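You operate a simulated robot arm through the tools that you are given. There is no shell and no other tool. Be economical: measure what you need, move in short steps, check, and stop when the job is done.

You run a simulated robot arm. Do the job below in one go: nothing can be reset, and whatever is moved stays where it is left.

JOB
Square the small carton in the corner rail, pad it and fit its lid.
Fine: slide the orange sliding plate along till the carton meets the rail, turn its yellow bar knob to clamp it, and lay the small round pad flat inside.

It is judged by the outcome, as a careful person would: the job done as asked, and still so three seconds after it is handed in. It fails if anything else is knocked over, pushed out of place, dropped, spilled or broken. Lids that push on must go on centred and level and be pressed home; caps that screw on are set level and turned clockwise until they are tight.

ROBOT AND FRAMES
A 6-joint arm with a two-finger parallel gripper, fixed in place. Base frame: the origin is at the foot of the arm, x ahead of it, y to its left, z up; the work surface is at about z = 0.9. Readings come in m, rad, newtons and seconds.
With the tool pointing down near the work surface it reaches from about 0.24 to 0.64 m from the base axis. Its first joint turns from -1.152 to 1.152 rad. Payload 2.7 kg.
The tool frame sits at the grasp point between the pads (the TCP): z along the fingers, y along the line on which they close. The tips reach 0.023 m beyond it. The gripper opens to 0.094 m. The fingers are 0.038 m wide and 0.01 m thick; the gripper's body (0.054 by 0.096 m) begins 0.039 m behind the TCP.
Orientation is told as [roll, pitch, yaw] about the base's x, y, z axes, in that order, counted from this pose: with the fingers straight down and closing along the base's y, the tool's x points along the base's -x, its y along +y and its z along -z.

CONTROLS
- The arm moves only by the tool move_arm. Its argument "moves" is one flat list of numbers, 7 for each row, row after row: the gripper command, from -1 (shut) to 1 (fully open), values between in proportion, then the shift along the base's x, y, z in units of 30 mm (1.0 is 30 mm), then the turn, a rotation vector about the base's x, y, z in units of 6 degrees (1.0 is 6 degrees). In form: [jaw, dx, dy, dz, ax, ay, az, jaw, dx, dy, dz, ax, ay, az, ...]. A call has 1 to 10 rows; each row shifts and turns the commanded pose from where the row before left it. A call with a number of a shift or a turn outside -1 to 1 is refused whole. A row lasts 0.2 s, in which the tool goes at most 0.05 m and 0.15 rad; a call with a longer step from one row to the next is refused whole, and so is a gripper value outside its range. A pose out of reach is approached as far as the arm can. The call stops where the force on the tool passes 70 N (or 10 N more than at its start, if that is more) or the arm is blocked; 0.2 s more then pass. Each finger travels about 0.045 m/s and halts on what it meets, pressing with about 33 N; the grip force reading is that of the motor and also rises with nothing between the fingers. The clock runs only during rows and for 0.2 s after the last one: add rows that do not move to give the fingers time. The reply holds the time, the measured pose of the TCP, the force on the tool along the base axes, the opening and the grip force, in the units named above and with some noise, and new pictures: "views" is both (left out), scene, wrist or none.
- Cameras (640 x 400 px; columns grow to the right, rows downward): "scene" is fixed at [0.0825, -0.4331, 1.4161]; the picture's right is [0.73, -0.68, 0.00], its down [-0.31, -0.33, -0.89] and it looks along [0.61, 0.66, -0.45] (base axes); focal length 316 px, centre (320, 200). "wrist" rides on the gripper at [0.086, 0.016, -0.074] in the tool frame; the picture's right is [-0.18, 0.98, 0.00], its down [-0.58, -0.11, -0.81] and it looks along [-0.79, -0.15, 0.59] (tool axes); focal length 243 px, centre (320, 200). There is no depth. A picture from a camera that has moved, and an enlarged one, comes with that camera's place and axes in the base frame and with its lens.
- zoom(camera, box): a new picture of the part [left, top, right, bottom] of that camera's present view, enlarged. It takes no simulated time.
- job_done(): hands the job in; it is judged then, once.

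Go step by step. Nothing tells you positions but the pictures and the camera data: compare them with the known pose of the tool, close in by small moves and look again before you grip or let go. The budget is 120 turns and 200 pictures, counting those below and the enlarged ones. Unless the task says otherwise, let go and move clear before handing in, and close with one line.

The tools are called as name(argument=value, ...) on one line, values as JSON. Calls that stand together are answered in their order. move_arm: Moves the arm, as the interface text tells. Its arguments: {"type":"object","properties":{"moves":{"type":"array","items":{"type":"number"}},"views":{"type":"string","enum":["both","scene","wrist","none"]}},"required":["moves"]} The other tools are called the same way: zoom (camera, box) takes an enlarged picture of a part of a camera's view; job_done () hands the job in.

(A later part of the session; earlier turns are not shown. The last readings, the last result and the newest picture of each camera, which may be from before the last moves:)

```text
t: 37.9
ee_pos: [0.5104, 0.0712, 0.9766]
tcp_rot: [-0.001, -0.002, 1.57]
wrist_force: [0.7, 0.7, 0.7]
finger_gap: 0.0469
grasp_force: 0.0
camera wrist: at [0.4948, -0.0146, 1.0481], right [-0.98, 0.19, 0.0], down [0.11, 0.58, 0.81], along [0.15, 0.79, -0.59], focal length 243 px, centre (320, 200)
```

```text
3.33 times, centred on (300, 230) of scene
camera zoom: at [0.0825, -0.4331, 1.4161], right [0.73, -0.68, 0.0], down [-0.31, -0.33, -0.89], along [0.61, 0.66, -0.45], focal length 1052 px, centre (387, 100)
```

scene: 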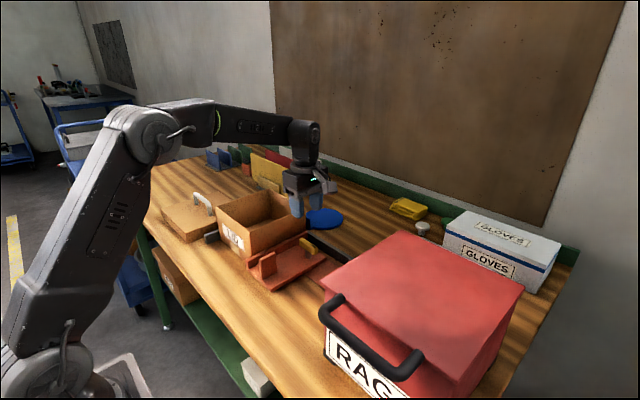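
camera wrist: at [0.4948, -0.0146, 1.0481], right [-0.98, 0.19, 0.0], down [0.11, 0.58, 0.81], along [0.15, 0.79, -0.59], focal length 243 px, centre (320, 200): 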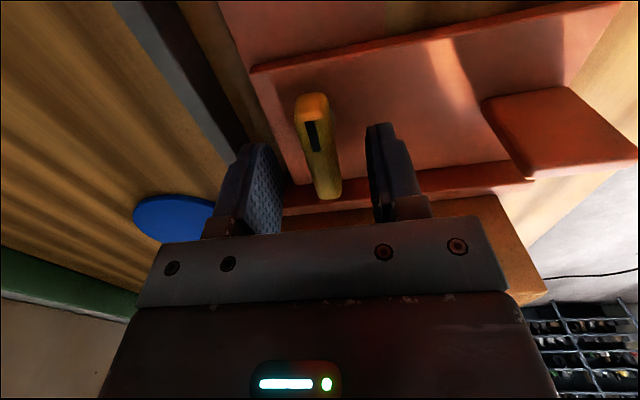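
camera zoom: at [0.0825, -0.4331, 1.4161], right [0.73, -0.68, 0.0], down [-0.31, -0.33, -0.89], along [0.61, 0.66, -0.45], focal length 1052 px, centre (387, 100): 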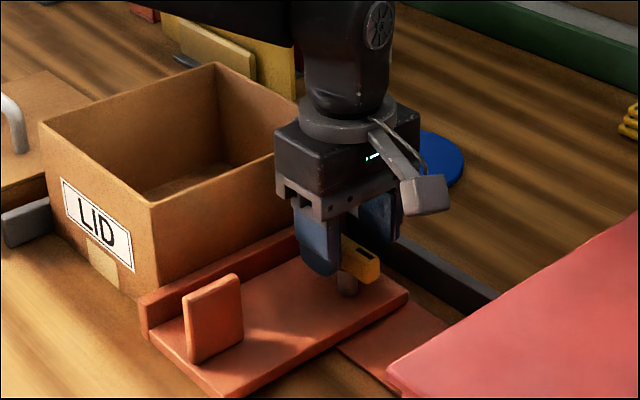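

move_arm(moves=[0, 0, 0, -0.75, 0, 0, 0, -1, 0, 0, 0, 0, 0, 0, -1, 0, 0, 0, 0, 0, 0, -1, 0, 0, 0, 0, 0, 0, -1, 0, 0, 0, 0, 0, 0], views="none")

move_arm(moves=[-1, 0, 0, 0, 0, 0, -1, -1, 0, 0, 0, 0, 0, -1, -1, 0, 0, 0, 0, 0, -1, -1, 0, 0, 0, 0, 0, -1, -1, 0, 0, 0, 0, 0, 0], views="both")

zoom(camera="scene", box=[230, 170, 370, 290])

```text
t: 39.0
ee_pos: [0.5106, 0.0721, 0.9533]
tcp_rot: [0.0, 0.0, 1.567]
wrist_force: [-1.1, 0.8, -0.5]
finger_gap: 0.0157
grasp_force: 45.0
```

```text
t: 40.2
ee_pos: [0.509, 0.0718, 0.9532]
tcp_rot: [0.001, 0.002, 1.147]
wrist_force: [-18.2, 0.8, -5.6]
finger_gap: 0.016
grasp_force: 45.0
camera wrist: at [0.4598, -0.0003, 1.0261], right [-0.82, 0.57, 0.0], down [0.34, 0.49, 0.81], along [0.46, 0.66, -0.59], focal length 243 px, centre (320, 200)
```

scene: 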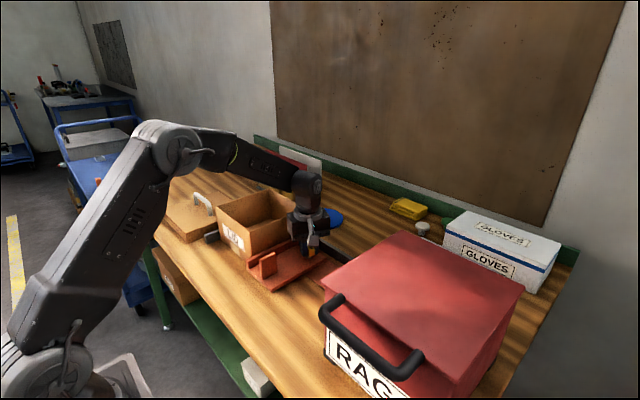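
wrist: 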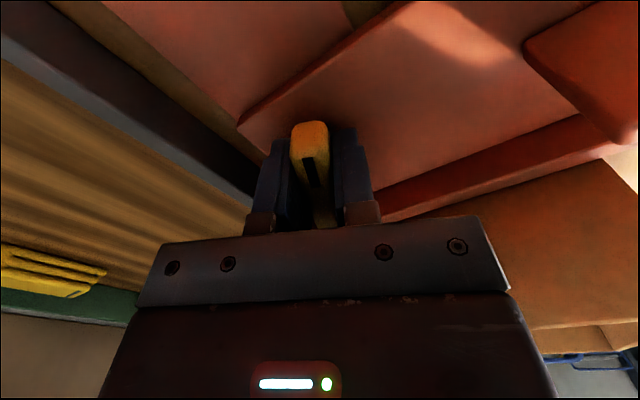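

```text
3.33 times, centred on (300, 230) of scene
camera zoom: at [0.082, -0.4331, 1.4162], right [0.73, -0.68, 0.0], down [-0.3, -0.33, -0.89], along [0.61, 0.66, -0.45], focal length 1052 px, centre (387, 100)
```

zoom: 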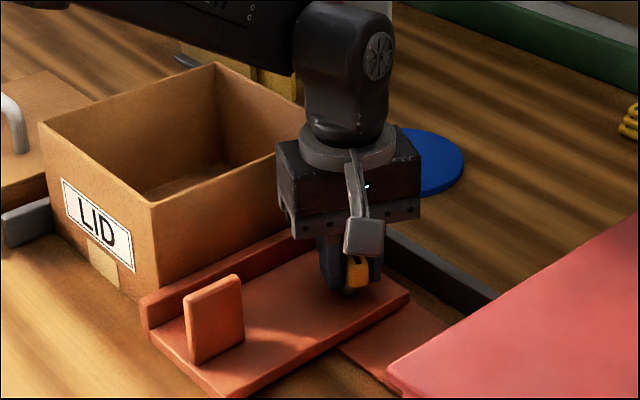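

The knob turns with the gripper. Continuing clockwise.

move_arm(moves=[-1, 0, 0, 0, 0, 0, -1, -1, 0, 0, 0, 0, 0, -1, -1, 0, 0, 0, 0, 0, -1, -1, 0, 0, 0, 0, 0, -1, -1, 0, 0, 0, 0, 0, -1, -1, 0, 0, 0, 0, 0, 0], views="none")

move_arm(moves=[-1, 0, 0, 0, 0, 0, -1, -1, 0, 0, 0, 0, 0, -1, -1, 0, 0, 0, 0, 0, -1, -1, 0, 0, 0, 0, 0, -1, -1, 0, 0, 0, 0, 0, 0], views="both")

zoom(camera="scene", box=[230, 170, 370, 290])

```text
t: 41.6
ee_pos: [0.507, 0.0707, 0.9528]
tcp_rot: [0.001, 0.004, 0.626]
wrist_force: [-25.5, 1.3, -7.9]
finger_gap: 0.0161
grasp_force: 44.9
```

```text
t: 42.9
ee_pos: [0.5078, 0.0729, 0.9543]
tcp_rot: [-0.001, 0.007, 0.208]
wrist_force: [-29.6, 4.3, -3.8]
finger_gap: 0.0161
grasp_force: 45.5
camera wrist: at [0.4209, 0.0702, 1.0266], right [-0.02, 1.0, 0.0], down [0.6, 0.01, 0.8], along [0.8, 0.02, -0.6], focal length 243 px, centre (320, 200)
```

scene: 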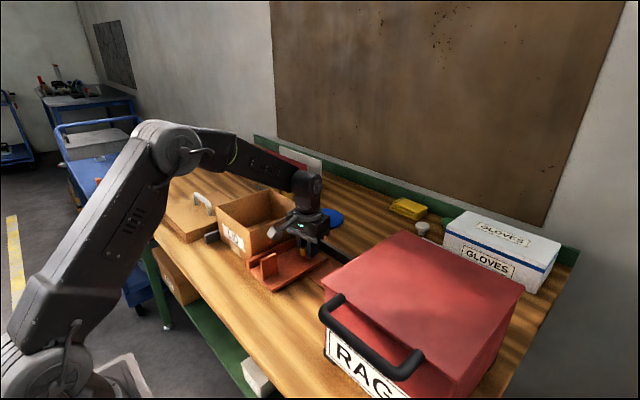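
wrist: 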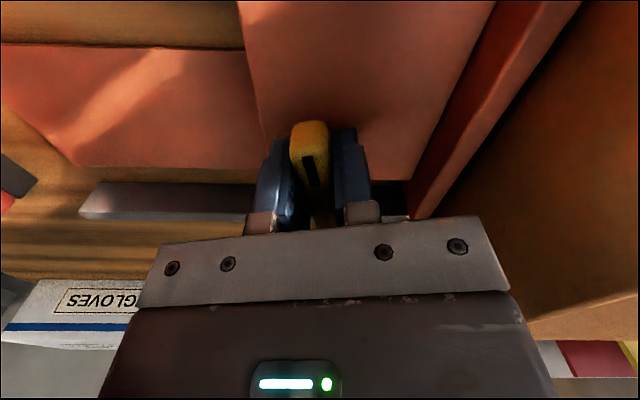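

```text
3.33 times, centred on (300, 230) of scene
camera zoom: at [0.0817, -0.433, 1.4162], right [0.73, -0.68, 0.0], down [-0.3, -0.33, -0.89], along [0.61, 0.66, -0.45], focal length 1052 px, centre (387, 100)
```

zoom: 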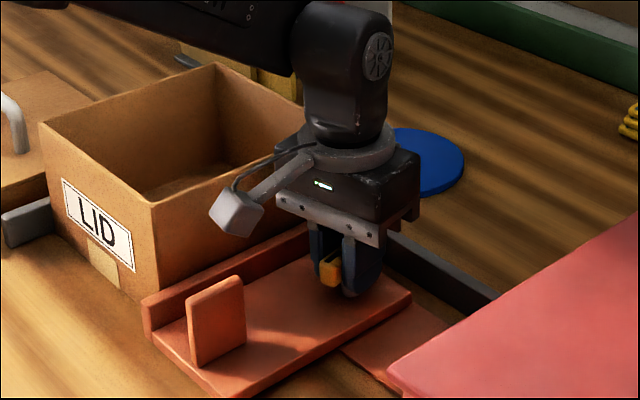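

move_arm(moves=[-1, -0.1, 0, 0, 0, 0, -1, -1, 0, 0, 0, 0, 0, -1, -1, 0, 0, 0, 0, 0, 0], views="none")

move_arm(moves=[-1, 0, 0, 0, 0, 0, -1, -1, 0, 0, 0, 0, 0, -1, -1, 0, 0, 0, 0, 0, 0], views="wrist")

zoom(camera="scene", box=[230, 170, 370, 290])

```text
t: 43.6
ee_pos: [0.5076, 0.0716, 0.9541]
tcp_rot: [-0.002, 0.0, -0.003]
wrist_force: [1.9, 7.5, -18.1]
finger_gap: 0.0157
grasp_force: 44.6
```

```text
t: 44.5
ee_pos: [0.507, 0.0713, 0.9529]
tcp_rot: [-0.001, 0.0, -0.209]
wrist_force: [0.5, 4.3, -19.7]
finger_gap: 0.0195
grasp_force: 45.2
camera wrist: at [0.4269, 0.1056, 1.0264], right [0.38, 0.92, 0.0], down [0.55, -0.23, 0.81], along [0.74, -0.31, -0.59], focal length 243 px, centre (320, 200)
```

wrist: 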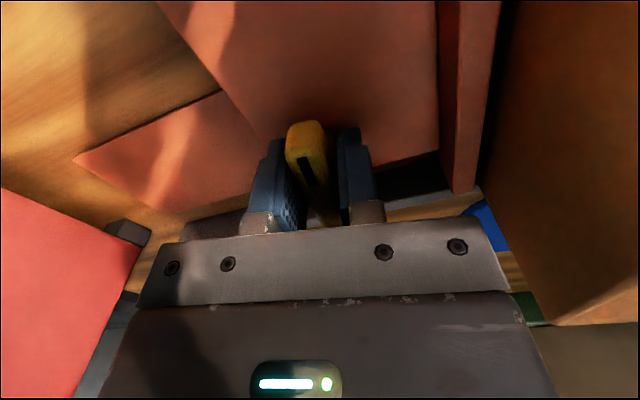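

```text
3.33 times, centred on (300, 230) of scene
camera zoom: at [0.0828, -0.4329, 1.4162], right [0.73, -0.68, 0.0], down [-0.31, -0.33, -0.89], along [0.61, 0.66, -0.45], focal length 1052 px, centre (387, 100)
```

zoom: 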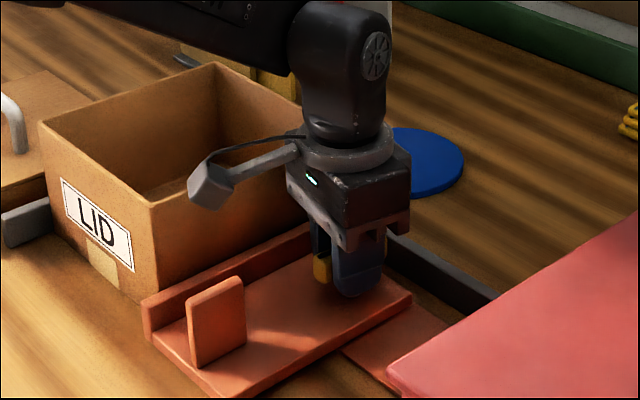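

The knob reached its stop at 90° (fingers began to slip around the bar), so it's clamped. Release and rise, then check.

move_arm(moves=[0, 0, 0, 0, 0, 0, 0, 0, 0, 0, 0, 0, 0, 0, 0, 0, 0, 0, 0, 0, 0, 0, 0, 0, 1, 0, 0, 0, 0, 0, 0, 1, 0, 0, 0, 0, 0, 0, 1, 0, 0, 1, 0, 0, 0, 1, 0, 0, 1, 0, -0.8, 0, 1, 0, 0, 0, 0, -1, 0, 1, 0, 0, 0, 0, 0, 0, 0, 0, 0, 0], views="both")

zoom(camera="scene", box=[200, 170, 360, 300])

zoom(camera="wrist", box=[220, 0, 520, 200])

```text
t: 46.6
ee_pos: [0.4516, 0.072, 1.1331]
tcp_rot: [-0.002, 0.001, -0.001]
wrist_force: [-0.8, 0.2, -0.1]
finger_gap: 0.0469
grasp_force: 0.1
camera wrist: at [0.3671, 0.0889, 1.2068], right [0.19, 0.98, 0.0], down [0.58, -0.11, 0.81], along [0.79, -0.15, -0.59], focal length 243 px, centre (320, 200)
```

scene: 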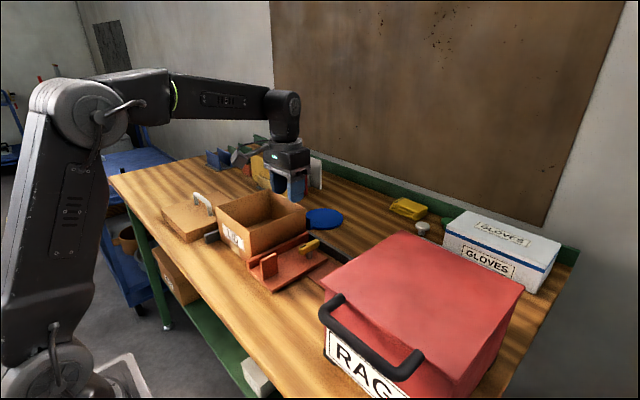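
wrist: 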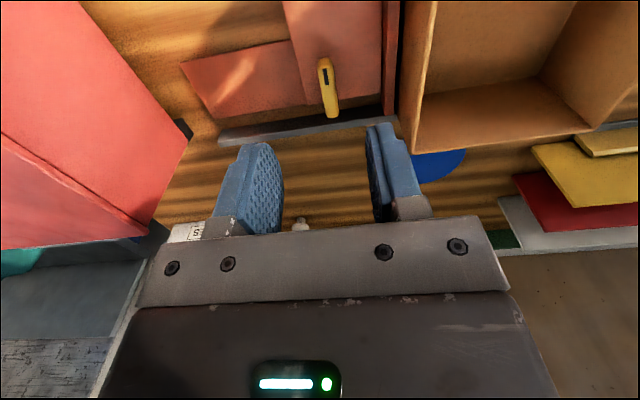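

```text
3.08 times, centred on (280, 235) of scene
camera zoom: at [0.0824, -0.4331, 1.4161], right [0.73, -0.68, 0.0], down [-0.31, -0.33, -0.89], along [0.61, 0.66, -0.45], focal length 971 px, centre (443, 92)
```

zoom: 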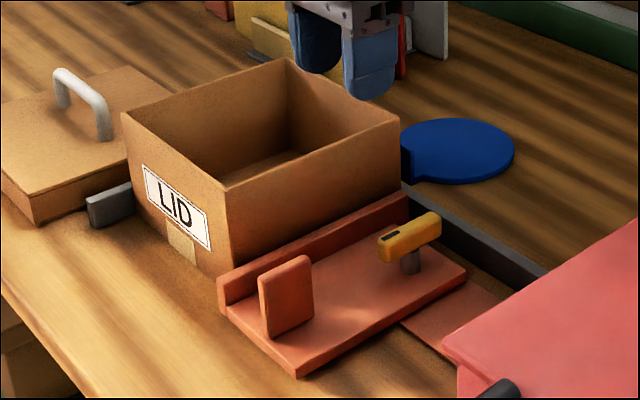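

```text
2.00 times, centred on (370, 100) of wrist
camera zoom: at [0.3671, 0.0889, 1.2068], right [0.19, 0.98, 0.0], down [0.58, -0.11, 0.81], along [0.79, -0.15, -0.59], focal length 485 px, centre (220, 400)
```

zoom: 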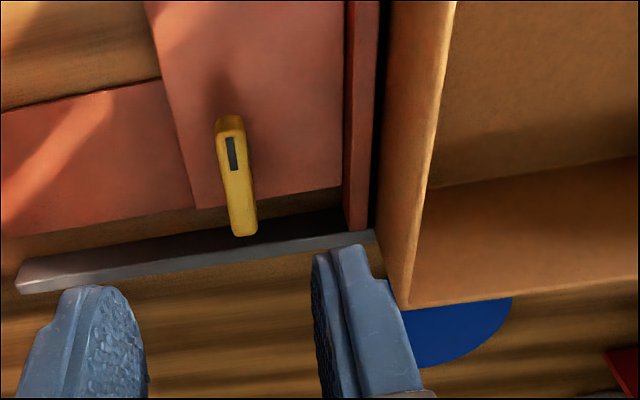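

zoom(camera="wrist", box=[370, 0, 450, 130])

zoom(camera="scene", box=[215, 195, 335, 285])

```text
3.08 times, centred on (410, 65) of wrist
camera zoom: at [0.3671, 0.0889, 1.2068], right [0.19, 0.98, 0.0], down [0.58, -0.11, 0.81], along [0.79, -0.15, -0.59], focal length 746 px, centre (43, 615)
```

zoom: 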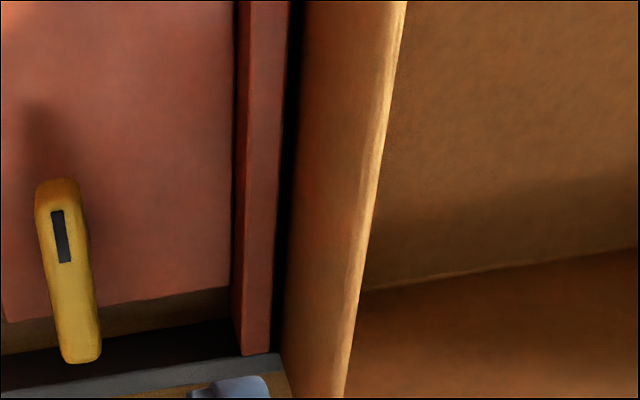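

```text
4.44 times, centred on (275, 240) of scene
camera zoom: at [0.0824, -0.4331, 1.4161], right [0.73, -0.68, 0.0], down [-0.31, -0.33, -0.89], along [0.61, 0.66, -0.45], focal length 1402 px, centre (520, 22)
```

zoom: 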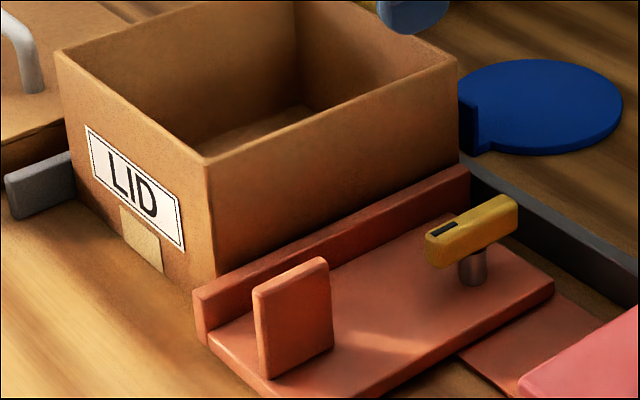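

zoom(camera="scene", box=[230, 170, 370, 290])

```text
3.33 times, centred on (300, 230) of scene
camera zoom: at [0.0824, -0.4331, 1.4161], right [0.73, -0.68, 0.0], down [-0.31, -0.33, -0.89], along [0.61, 0.66, -0.45], focal length 1052 px, centre (387, 100)
```

zoom: 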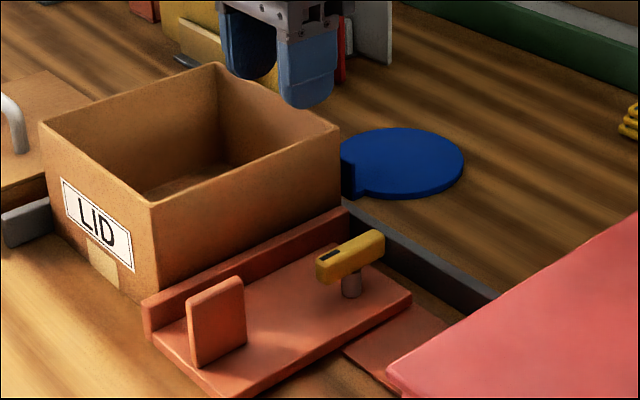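

Comparing equal views, the plate slipped back about 5 mm from the carton while I turned the knob (I gripped off the pivot). I'll regrip the bar centred on its pivot, unclamp, push tight and re-clamp while holding pressure.

move_arm(moves=[0, 1, 0, 0, 0, 0, 0, 0, 0.95, 0, -1, 0, 0, 0, 0, 0, 0, -1, 0, 0, 0, 0, 0, 0, -1, 0, 0, 0, 0, 0, 0, -1, 0, 0, 0, 0, 0, 0, -1, 0, 0, 0, 0, 0, 0, 0, 0, 0, 0], views="wrist")

zoom(camera="scene", box=[230, 170, 370, 290])

```text
t: 48.2
ee_pos: [0.511, 0.0717, 0.9819]
tcp_rot: [-0.001, 0.0, -0.002]
wrist_force: [1.1, 1.0, 0.8]
finger_gap: 0.0469
grasp_force: 0.0
camera wrist: at [0.426, 0.0884, 1.0556], right [0.19, 0.98, 0.0], down [0.58, -0.11, 0.81], along [0.79, -0.15, -0.59], focal length 243 px, centre (320, 200)
```

wrist: 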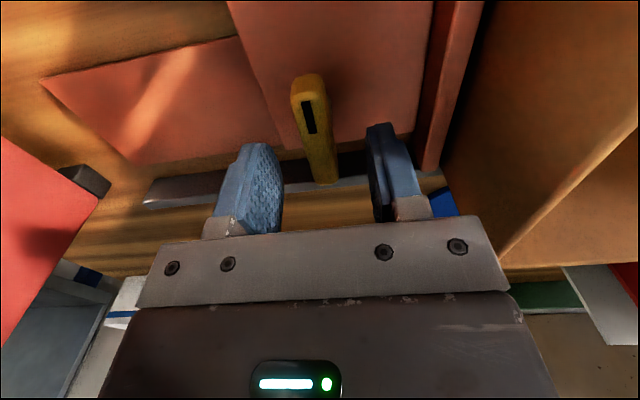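

```text
3.33 times, centred on (300, 230) of scene
camera zoom: at [0.0825, -0.4331, 1.4161], right [0.73, -0.68, 0.0], down [-0.31, -0.33, -0.89], along [0.61, 0.66, -0.45], focal length 1052 px, centre (387, 100)
```

zoom: 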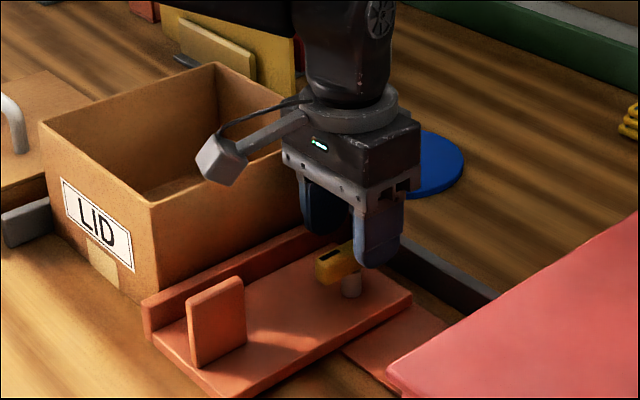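

move_arm(moves=[0, 0, 0, -0.95, 0, 0, 0, -1, 0, 0, 0, 0, 0, 0, -1, 0, 0, 0, 0, 0, 0, -1, 0, 0, 0, 0, 0, 0, -1, 0, 0, 0, 0, 0, 0], views="none")

move_arm(moves=[-1, 0, 0, 0, 0, 0, 1, -1, 0, 0, 0, 0, 0, 1, -1, 0, 0, 0, 0, 0, 1, -1, 0, 0, 0, 0, 0, 1, -1, 0, 0, 0, 0, 0, 1, -1, 0, 0, 0, 0, 0, 0], views="none")

zoom(camera="scene", box=[230, 170, 370, 290])

```text
t: 49.5
ee_pos: [0.5111, 0.0712, 0.9549]
tcp_rot: [-0.001, 0.0, -0.006]
wrist_force: [-0.9, -7.2, -1.0]
finger_gap: 0.016
grasp_force: 44.9
```

```text
t: 50.9
ee_pos: [0.5108, 0.072, 0.9542]
tcp_rot: [0.0, 0.001, 0.521]
wrist_force: [-0.7, 0.3, -11.1]
finger_gap: 0.0159
grasp_force: 45.5
```

```text
3.33 times, centred on (300, 230) of scene
camera zoom: at [0.0826, -0.433, 1.4161], right [0.73, -0.68, 0.0], down [-0.31, -0.33, -0.89], along [0.61, 0.66, -0.45], focal length 1052 px, centre (387, 100)
```

zoom: 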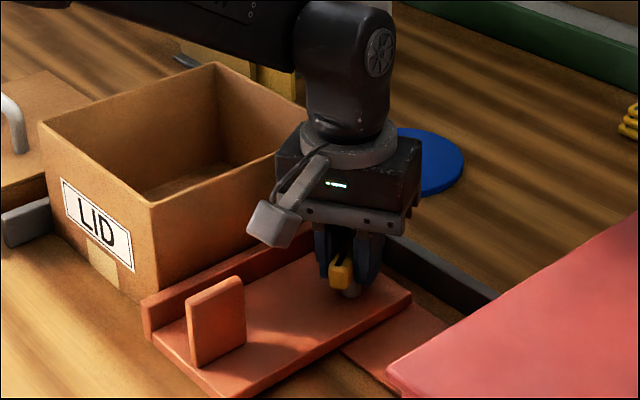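

Side force is now ~0, so the pivot is matched. Continue to fully unclamp, then push toward the carton.

move_arm(moves=[-1, 0, 0, 0, 0, 0, 1, -1, 0, 0, 0, 0, 0, 1, -1, 0, 0, 0, 0, 0, 1, -1, 0, 0, 0, 0, 0, 1, -1, 0, 0, 0, 0, 0, 1, -1, 0, 0, 0, 0, 0, 1, -1, 0, 0, 0, 0, 0, 1, -1, 0, 0, 0, 0, 0, 1, -1, 0, 0, 0, 0, 0, 1, -1, 0, 0, 0, 0, 0, 0.8], views="none")

move_arm(moves=[-1, 0, 0.06, 0, 0, 0, 0, -1, 0, 0.06, 0, 0, 0, 0, -1, 0, 0, 0, 0, 0, 0], views="none")

zoom(camera="scene", box=[230, 170, 370, 290])

```text
t: 53.0
ee_pos: [0.5111, 0.0713, 0.9554]
tcp_rot: [0.003, 0.002, 1.549]
wrist_force: [-18.4, 0.7, -7.8]
finger_gap: 0.0159
grasp_force: 44.9
```

```text
t: 53.9
ee_pos: [0.5102, 0.075, 0.9555]
tcp_rot: [0.003, 0.003, 1.547]
wrist_force: [-16.8, -1.1, -8.2]
finger_gap: 0.016
grasp_force: 45.2
```

```text
3.33 times, centred on (300, 230) of scene
camera zoom: at [0.0821, -0.4331, 1.4162], right [0.73, -0.68, 0.0], down [-0.3, -0.33, -0.89], along [0.61, 0.66, -0.45], focal length 1052 px, centre (387, 100)
```

zoom: 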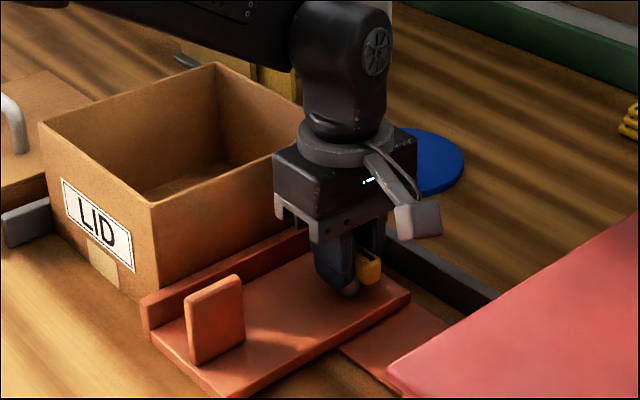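

move_arm(moves=[-1, -0.03, 0.06, 0, 0, 0, 0, -1, 0, 0.06, 0, 0, 0, 0, -1, 0, 0, 0, 0, 0, 0], views="none")

zoom(camera="scene", box=[230, 170, 370, 290])

```text
t: 54.6
ee_pos: [0.5097, 0.0766, 0.955]
tcp_rot: [0.0, 0.003, 1.545]
wrist_force: [-10.8, -20.5, -9.3]
finger_gap: 0.016
grasp_force: 45.4
```

```text
3.33 times, centred on (300, 230) of scene
camera zoom: at [0.0823, -0.4337, 1.416], right [0.73, -0.68, 0.0], down [-0.31, -0.33, -0.89], along [0.61, 0.66, -0.45], focal length 1052 px, centre (387, 100)
```

zoom: 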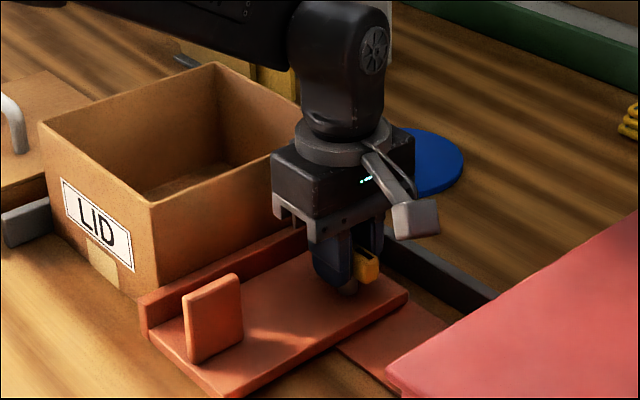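

Contact again (20 N). Now re-clamp while keeping this pressure, watching the plate.

move_arm(moves=[-1, 0, 0, 0, 0, 0, -1, -1, 0, 0, 0, 0, 0, -1, -1, 0, 0, 0, 0, 0, -1, -1, 0, 0, 0, 0, 0, -1, -1, 0, 0, 0, 0, 0, -1, -1, 0, 0, 0, 0, 0, 0], views="none")

move_arm(moves=[-1, 0, 0, 0, 0, 0, -1, -1, 0, 0, 0, 0, 0, -1, -1, 0, 0, 0, 0, 0, -1, -1, 0, 0, 0, 0, 0, -1, -1, 0, 0, 0, 0, 0, -1, -1, 0, 0, 0, 0, 0, 0], views="none")

zoom(camera="scene", box=[230, 170, 370, 290])

```text
t: 56.0
ee_pos: [0.5108, 0.0763, 0.9543]
tcp_rot: [-0.002, 0.002, 1.019]
wrist_force: [2.5, -25.8, -16.6]
finger_gap: 0.0159
grasp_force: 44.7
```

```text
t: 57.5
ee_pos: [0.511, 0.076, 0.9543]
tcp_rot: [-0.002, 0.003, 0.497]
wrist_force: [6.5, -26.2, -18.2]
finger_gap: 0.016
grasp_force: 45.2
```

```text
3.33 times, centred on (300, 230) of scene
camera zoom: at [0.083, -0.4337, 1.4159], right [0.73, -0.68, 0.0], down [-0.31, -0.33, -0.89], along [0.61, 0.66, -0.45], focal length 1052 px, centre (387, 100)
```

zoom: 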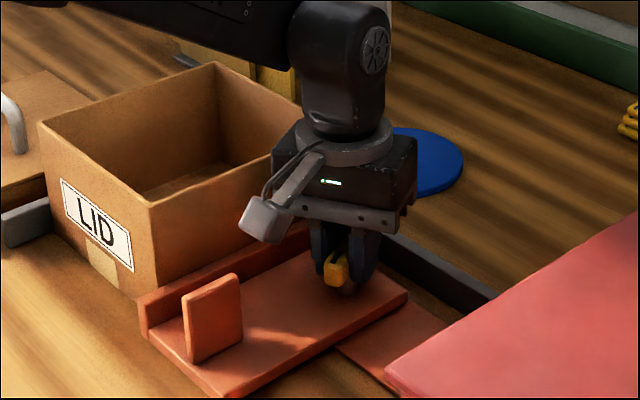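

move_arm(moves=[-1, 0, 0, 0, 0, 0, -1, -1, 0, 0, 0, 0, 0, -1, -1, 0, 0, 0, 0, 0, -1, -1, 0, 0, 0, 0, 0, -1, -1, 0, 0, 0, 0, 0, -1, -1, 0, 0, 0, 0, 0, -0.7, -1, 0, 0, 0, 0, 0, 0], views="none")

move_arm(moves=[0, 0, 0, 0, 0, 0, 0, 0, 0, 0, 0, 0, 0, 0, 0, 0, 0, 0, 0, 0, 0, 0, 0, 0, 1, 0, 0, 0, 0, 0, 0, 1, 0, 0, 0, 0, 0, 0, 1, 0, 0, 0, 0, 0, 0, 1, 0, 0, 0.7, 0, -1, 0, 1, 0, 0, 0, 0, -1, 0, 1, 0, 0, 0, 0, 0, 0, 0, 0, 0, 0], views="wrist")

zoom(camera="scene", box=[230, 170, 370, 290])

zoom(camera="wrist", box=[370, 0, 450, 130])

```text
t: 59.0
ee_pos: [0.5118, 0.0743, 0.9546]
tcp_rot: [-0.007, -0.002, -0.098]
wrist_force: [9.3, -30.5, -23.2]
finger_gap: 0.0158
grasp_force: 44.3
```

```text
t: 61.2
ee_pos: [0.4507, 0.0794, 1.1356]
tcp_rot: [-0.002, 0.0, -0.023]
wrist_force: [-0.5, -0.2, 0.1]
finger_gap: 0.0469
grasp_force: 0.0
camera wrist: at [0.3652, 0.098, 1.2086], right [0.21, 0.98, 0.0], down [0.58, -0.12, 0.81], along [0.79, -0.17, -0.59], focal length 243 px, centre (320, 200)
```

wrist: 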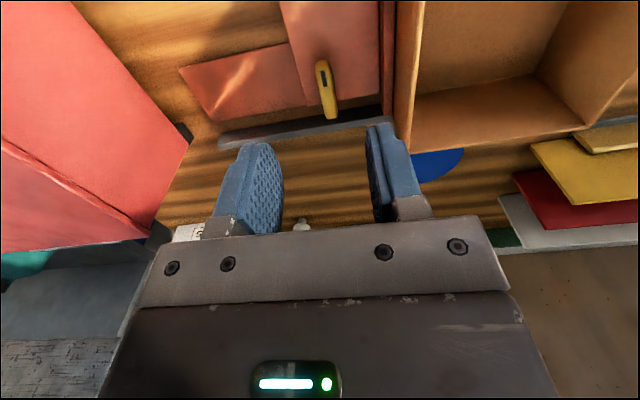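

```text
3.33 times, centred on (300, 230) of scene
camera zoom: at [0.0824, -0.4331, 1.4161], right [0.73, -0.68, 0.0], down [-0.31, -0.33, -0.89], along [0.61, 0.66, -0.45], focal length 1052 px, centre (387, 100)
```

zoom: 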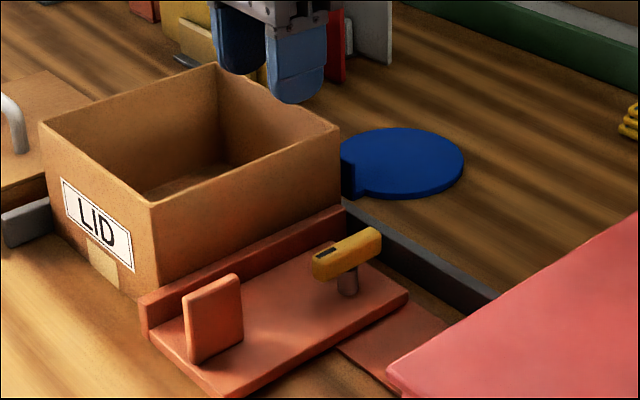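

```text
3.08 times, centred on (410, 65) of wrist
camera zoom: at [0.3652, 0.098, 1.2086], right [0.21, 0.98, 0.0], down [0.58, -0.12, 0.81], along [0.79, -0.17, -0.59], focal length 746 px, centre (43, 615)
```

zoom: 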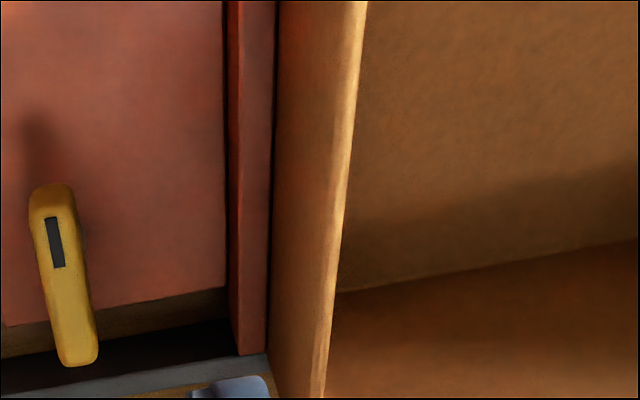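

The gap is closed and the plate is clamped against the carton. Now the pad: I go over the carton to look at its tab.

move_arm(moves=[0.7, 0.73, 0.87, -0.5, 0, 0, 0.22, 0.7, 0.73, 0.87, -0.5, 0, 0, 0, 0.7, 0.73, 0.87, -0.5, 0, 0, 0, 0.7, 0.73, 0.87, -0.5, 0, 0, 0, 0.7, 0.73, 0.87, -0.5, 0, 0, 0, 0.7, 0, 0, 0, 0, 0, 0], views="both")

zoom(camera="wrist", box=[240, 0, 440, 200])

```text
t: 62.6
ee_pos: [0.5611, 0.211, 1.061]
tcp_rot: [-0.002, 0.0, 0.0]
wrist_force: [1.2, 0.6, 0.9]
finger_gap: 0.0798
grasp_force: 0.1
camera wrist: at [0.4749, 0.2266, 1.1335], right [0.18, 0.98, 0.0], down [0.58, -0.11, 0.81], along [0.79, -0.15, -0.59], focal length 243 px, centre (320, 200)
```

scene: 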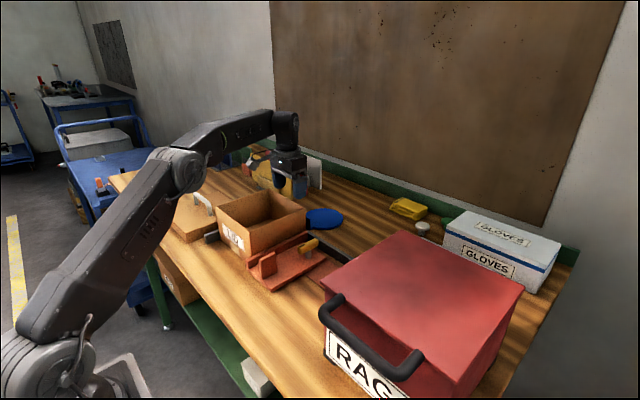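
wrist: 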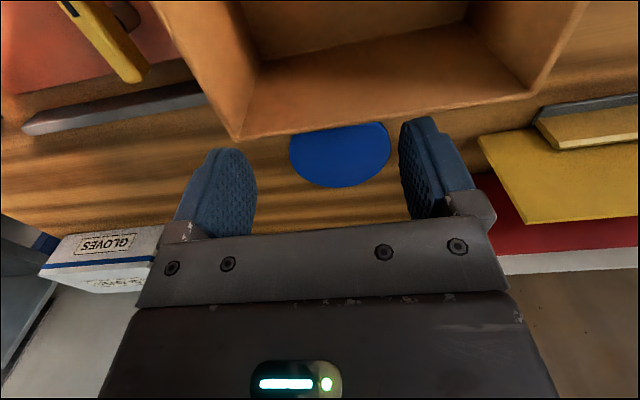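

```text
2.00 times, centred on (340, 100) of wrist
camera zoom: at [0.4749, 0.2266, 1.1335], right [0.18, 0.98, 0.0], down [0.58, -0.11, 0.81], along [0.79, -0.15, -0.59], focal length 485 px, centre (280, 400)
```

zoom: 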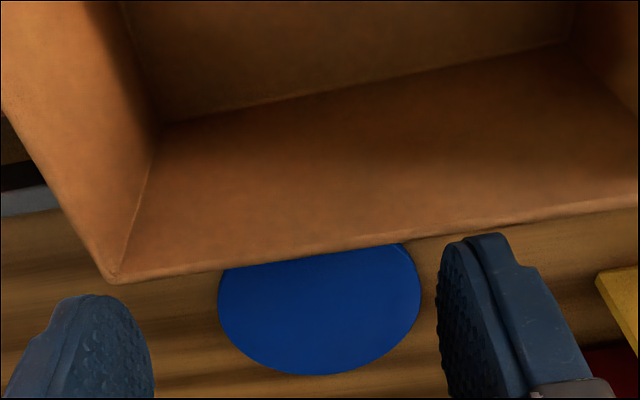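

move_arm(moves=[0.7, 0.6, 0, 0, 0, 0, 0, 0.7, 0.6, 0, 0, 0, 0, 0, 0.7, 0.5, 0, 0, 0, 0, 0, 0.7, 0, 0, 0, 0, 0, 0], views="both")

zoom(camera="scene", box=[240, 150, 360, 250])

```text
t: 63.6
ee_pos: [0.5873, 0.1993, 1.0534]
tcp_rot: [-0.002, -0.001, 0.001]
wrist_force: [0.5, 0.8, 0.3]
finger_gap: 0.0799
grasp_force: 0.0
out of reach, approached as far as the arm can: row 2, 3
camera wrist: at [0.5018, 0.2157, 1.1253], right [0.18, 0.98, 0.0], down [0.58, -0.11, 0.81], along [0.79, -0.15, -0.59], focal length 243 px, centre (320, 200)
```

scene: 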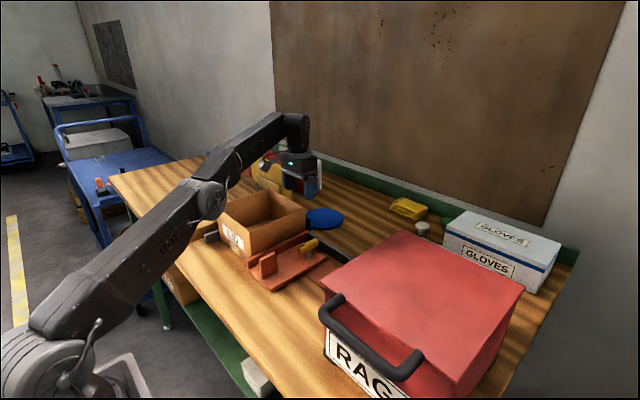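
wrist: 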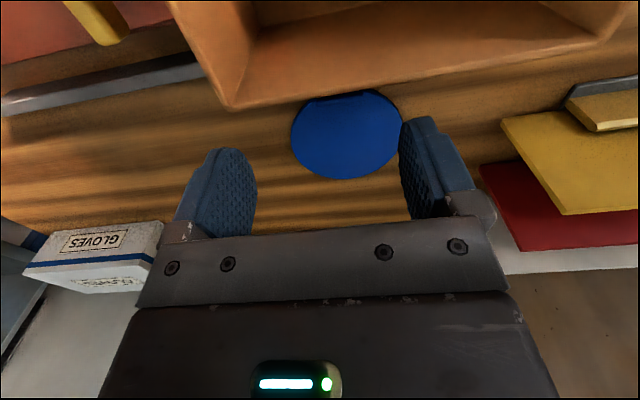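

```text
4.00 times, centred on (300, 200) of scene
camera zoom: at [0.0825, -0.4331, 1.4161], right [0.73, -0.68, 0.0], down [-0.31, -0.33, -0.89], along [0.61, 0.66, -0.45], focal length 1262 px, centre (400, 200)
```

zoom: 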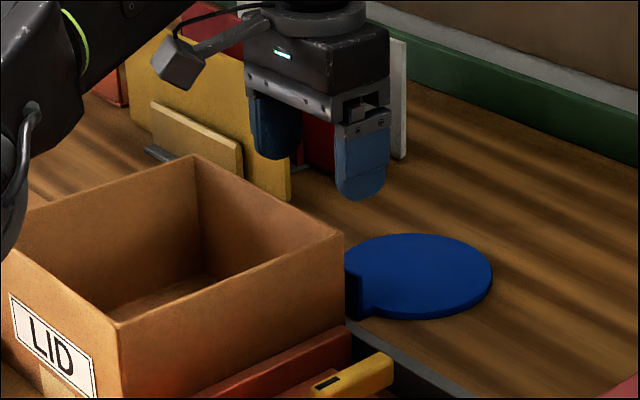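

Vertical reach falls just short, so I tilt the tool ~7° outward, which gains reach while clearing the carton's far wall.

move_arm(moves=[0.7, 0, 0, 0, 0, -0.6, 0, 0.7, 0, 0.2, 0, 0, -0.6, 0, 0.7, 0.4, 0.2, 0, 0, 0, 0, 0.7, 0.4, 0.1, 0, 0, 0, 0, 0.7, 0, 0, 0, 0, 0, 0], views="both")

zoom(camera="scene", box=[240, 150, 360, 250])

zoom(camera="wrist", box=[220, 0, 440, 200])

```text
t: 64.8
ee_pos: [0.6048, 0.2105, 1.0516]
tcp_rot: [-0.002, -0.125, -0.001]
wrist_force: [-0.2, 0.0, 0.1]
finger_gap: 0.0801
grasp_force: 0.0
out of reach, approached as far as the arm can: row 4
camera wrist: at [0.5105, 0.2278, 1.1122], right [0.18, 0.98, 0.02], down [0.48, -0.11, 0.87], along [0.86, -0.15, -0.49], focal length 243 px, centre (320, 200)
```

scene: 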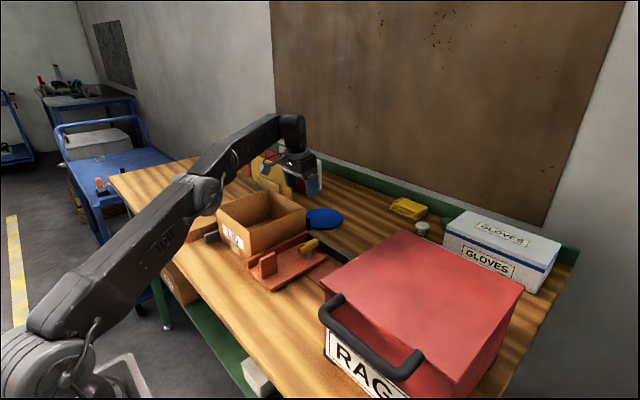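
wrist: 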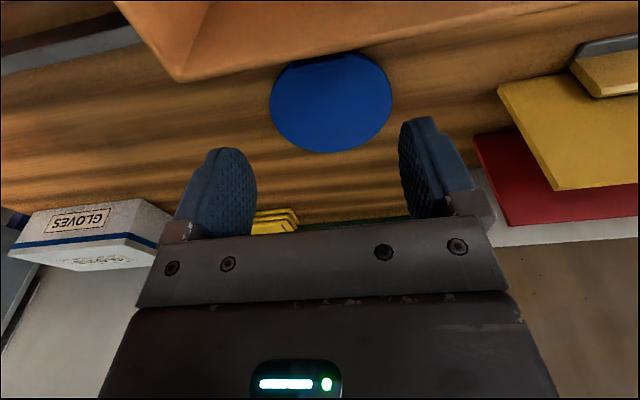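

```text
4.00 times, centred on (300, 200) of scene
camera zoom: at [0.0825, -0.4331, 1.4161], right [0.73, -0.68, 0.0], down [-0.31, -0.33, -0.89], along [0.61, 0.66, -0.45], focal length 1262 px, centre (400, 200)
```

zoom: 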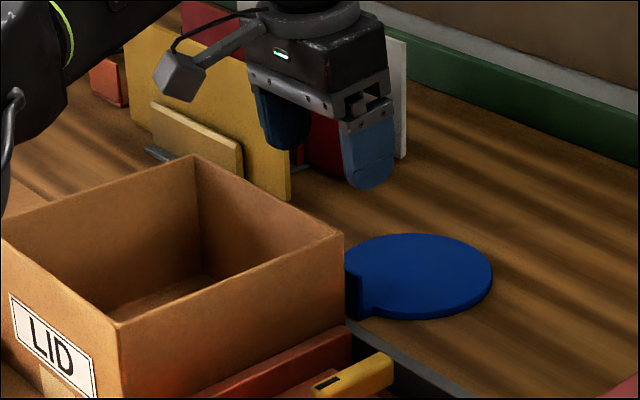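

```text
2.00 times, centred on (330, 100) of wrist
camera zoom: at [0.5105, 0.2278, 1.1122], right [0.18, 0.98, 0.02], down [0.48, -0.11, 0.87], along [0.86, -0.15, -0.49], focal length 485 px, centre (300, 400)
```

zoom: 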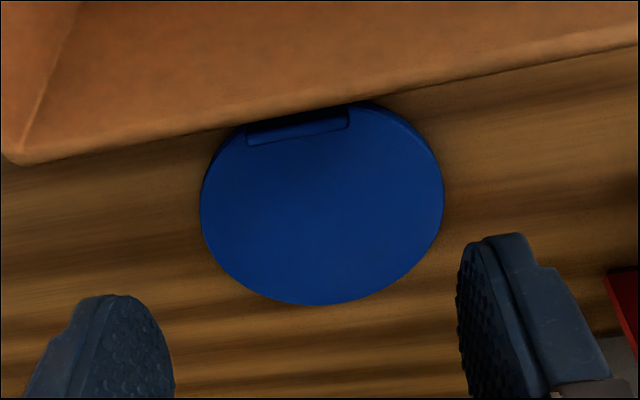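

The tab is clear now: x≈0.613–0.619, y 0.191–0.230. Descending toward it with ~10 mm clearance to the carton.

move_arm(moves=[0.7, 0.1, 0, -0.7, 0, 0, 0, 0.7, 0.2, 0, -0.8, 0, 0, 0, 0.7, 0.1, 0, -0.5, 0, 0, 0, 0.7, 0, 0, -0.6, 0, 0, 0, 0.7, 0, 0, -0.5, 0, 0, 0, 0.7, 0, 0, 0, 0, 0, 0], views="both")

zoom(camera="scene", box=[240, 150, 360, 250])

```text
t: 66.2
ee_pos: [0.6177, 0.2117, 0.9573]
tcp_rot: [0.0, -0.125, 0.002]
wrist_force: [-0.6, 0.3, 0.3]
finger_gap: 0.0798
grasp_force: 0.1
camera wrist: at [0.5229, 0.2281, 1.0193], right [0.18, 0.98, 0.02], down [0.48, -0.11, 0.87], along [0.86, -0.15, -0.49], focal length 243 px, centre (320, 200)
```

scene: 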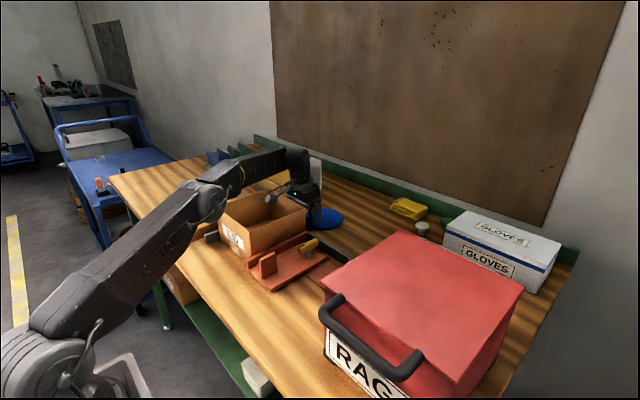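
wrist: 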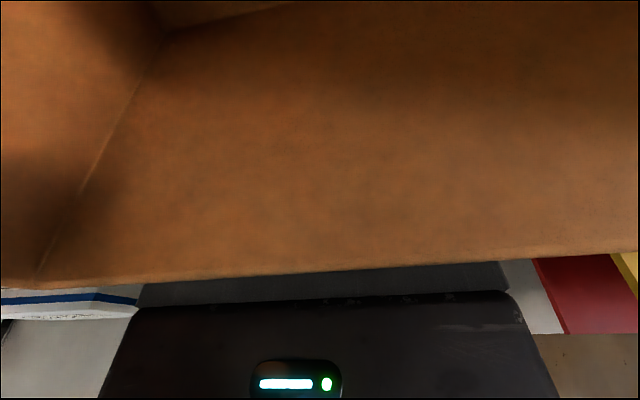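

```text
4.00 times, centred on (300, 200) of scene
camera zoom: at [0.0825, -0.4331, 1.4161], right [0.73, -0.68, 0.0], down [-0.31, -0.33, -0.89], along [0.61, 0.66, -0.45], focal length 1262 px, centre (400, 200)
```

zoom: 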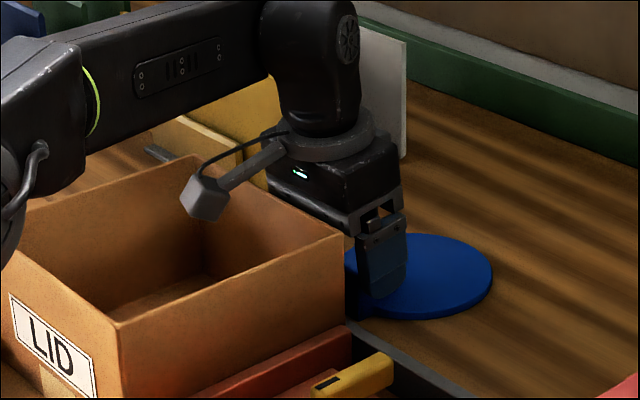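

move_arm(moves=[0.7, 0, 0, -0.3, 0, 0, 0, 0.7, 0, 0, -0.27, 0, 0, 0, -1, 0, 0, 0, 0, 0, 0, -1, 0, 0, 0, 0, 0, 0, -1, 0, 0, 0, 0, 0, 0, -1, 0, 0, 0, 0, 0, 0, -1, 0, 0, 0, 0, 0, 0], views="none")

zoom(camera="scene", box=[240, 150, 360, 250])

```text
t: 67.8
ee_pos: [0.6169, 0.2109, 0.9413]
tcp_rot: [-0.002, -0.125, 0.0]
wrist_force: [0.9, -0.8, 1.5]
finger_gap: 0.0388
grasp_force: 32.7
```

```text
4.00 times, centred on (300, 200) of scene
camera zoom: at [0.0824, -0.4331, 1.4161], right [0.73, -0.68, 0.0], down [-0.31, -0.33, -0.89], along [0.61, 0.66, -0.45], focal length 1262 px, centre (400, 200)
```

zoom: 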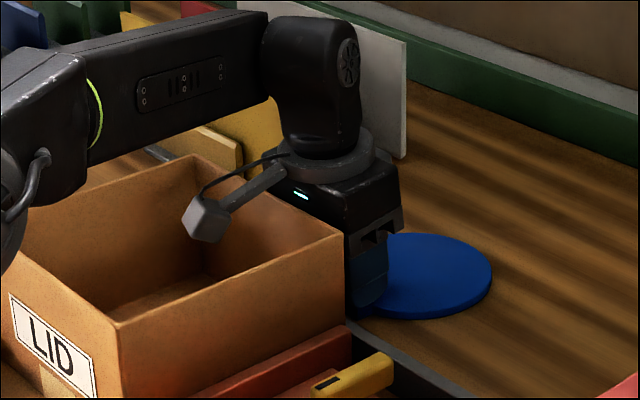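

Tab gripped (38.8 mm). Lift straight up and check that the pad hangs flat.

move_arm(moves=[-1, 0, 0, 0.4, 0, 0, 0, -1, 0, 0, 0.6, 0, 0, 0, -1, 0, 0, 0.8, 0, 0, 0, -1, 0, 0, 0.8, 0, 0, 0, -1, -0.2, 0, 0.8, 0, 0, 0, -1, -0.3, 0, 0.8, 0, 0, 0, -1, -0.4, 0, 0.8, 0, 0, 0, -1, 0, 0, 0, 0, 0, 0], views="both")

zoom(camera="scene", box=[240, 130, 380, 250])

```text
t: 69.7
ee_pos: [0.5898, 0.2111, 1.0916]
tcp_rot: [-0.004, -0.124, 0.0]
wrist_force: [-0.1, -0.7, -0.2]
finger_gap: 0.0385
grasp_force: 33.2
camera wrist: at [0.4964, 0.2278, 1.1528], right [0.18, 0.98, 0.02], down [0.48, -0.11, 0.87], along [0.86, -0.15, -0.49], focal length 243 px, centre (320, 200)
```

scene: 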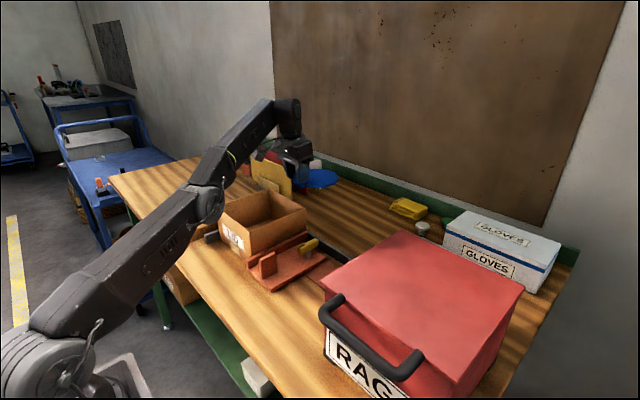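
wrist: 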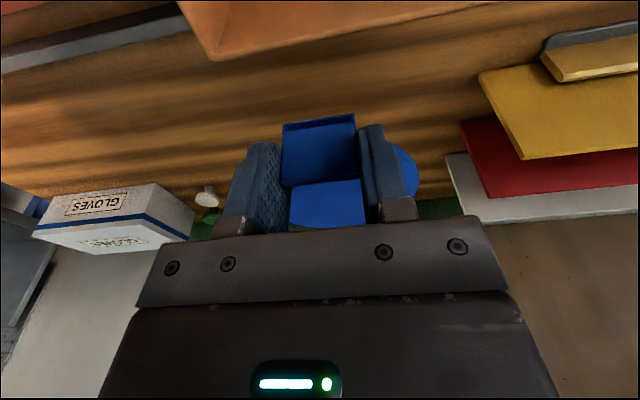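

```text
3.33 times, centred on (310, 190) of scene
camera zoom: at [0.0825, -0.4331, 1.4161], right [0.73, -0.68, 0.0], down [-0.31, -0.33, -0.89], along [0.61, 0.66, -0.45], focal length 1052 px, centre (353, 233)
```

zoom: 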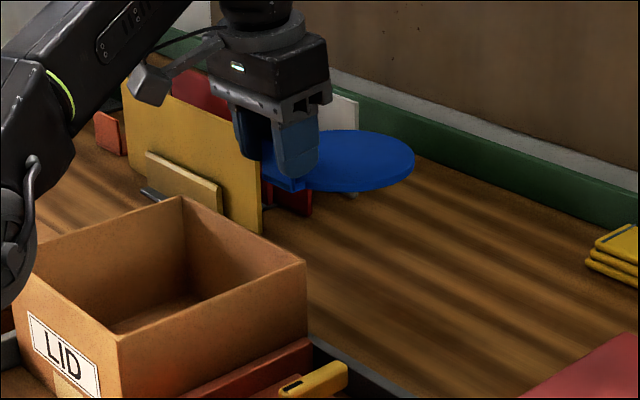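

The pad hangs flat. Move back over the carton and bring the tool upright so the gripper body fits inside the carton.

move_arm(moves=[-1, -0.6, 0.12, 0.2, 0, 0, 0, -1, -0.6, 0.12, 0.2, 0, 0, 0, -1, -0.6, 0.12, 0, 0, 0, 0, -1, -0.6, 0.12, 0, 0, 0, 0, -1, -0.6, 0.12, 0, 0, 0, 0, -1, -0.6, 0.12, 0, 0, 0.4, 0, -1, -0.6, 0.12, 0, 0, 0.4, 0, -1, -0.6, 0.12, 0, 0, 0.39, 0, -1, -0.55, 0, 0, 0, 0, 0, -1, 0, 0, 0, 0, 0, 0], views="both")

zoom(camera="scene", box=[200, 130, 340, 280])

```text
t: 71.8
ee_pos: [0.4401, 0.2438, 1.1083]
tcp_rot: [0.0, -0.001, 0.001]
wrist_force: [0.3, -0.1, 0.0]
finger_gap: 0.0389
grasp_force: 33.0
out of reach, approached as far as the arm can: row 1, 2
camera wrist: at [0.354, 0.2609, 1.1827], right [0.18, 0.98, 0.0], down [0.58, -0.11, 0.81], along [0.79, -0.15, -0.59], focal length 243 px, centre (320, 200)
```

scene: 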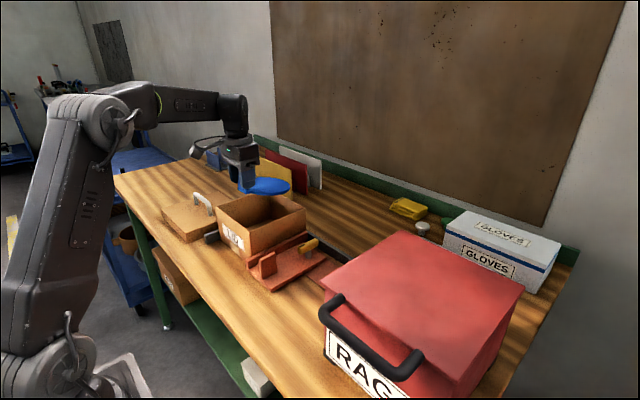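
wrist: 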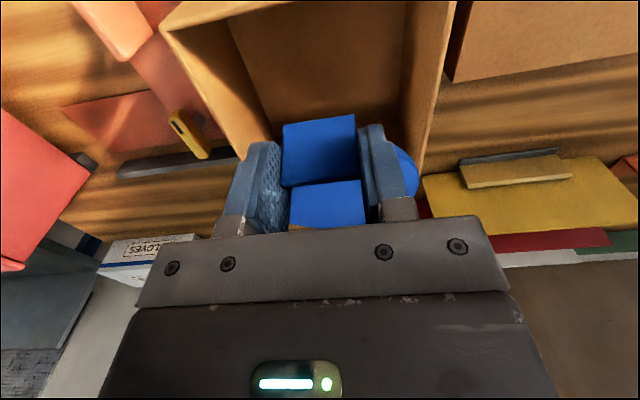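

```text
2.67 times, centred on (270, 205) of scene
camera zoom: at [0.0824, -0.4331, 1.4161], right [0.73, -0.68, 0.0], down [-0.31, -0.33, -0.89], along [0.61, 0.66, -0.45], focal length 842 px, centre (453, 187)
```

zoom: 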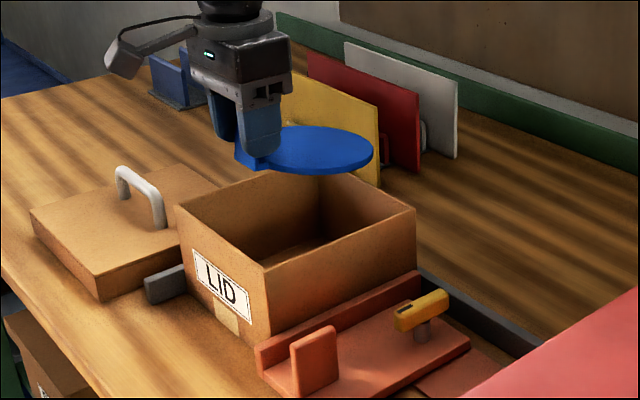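

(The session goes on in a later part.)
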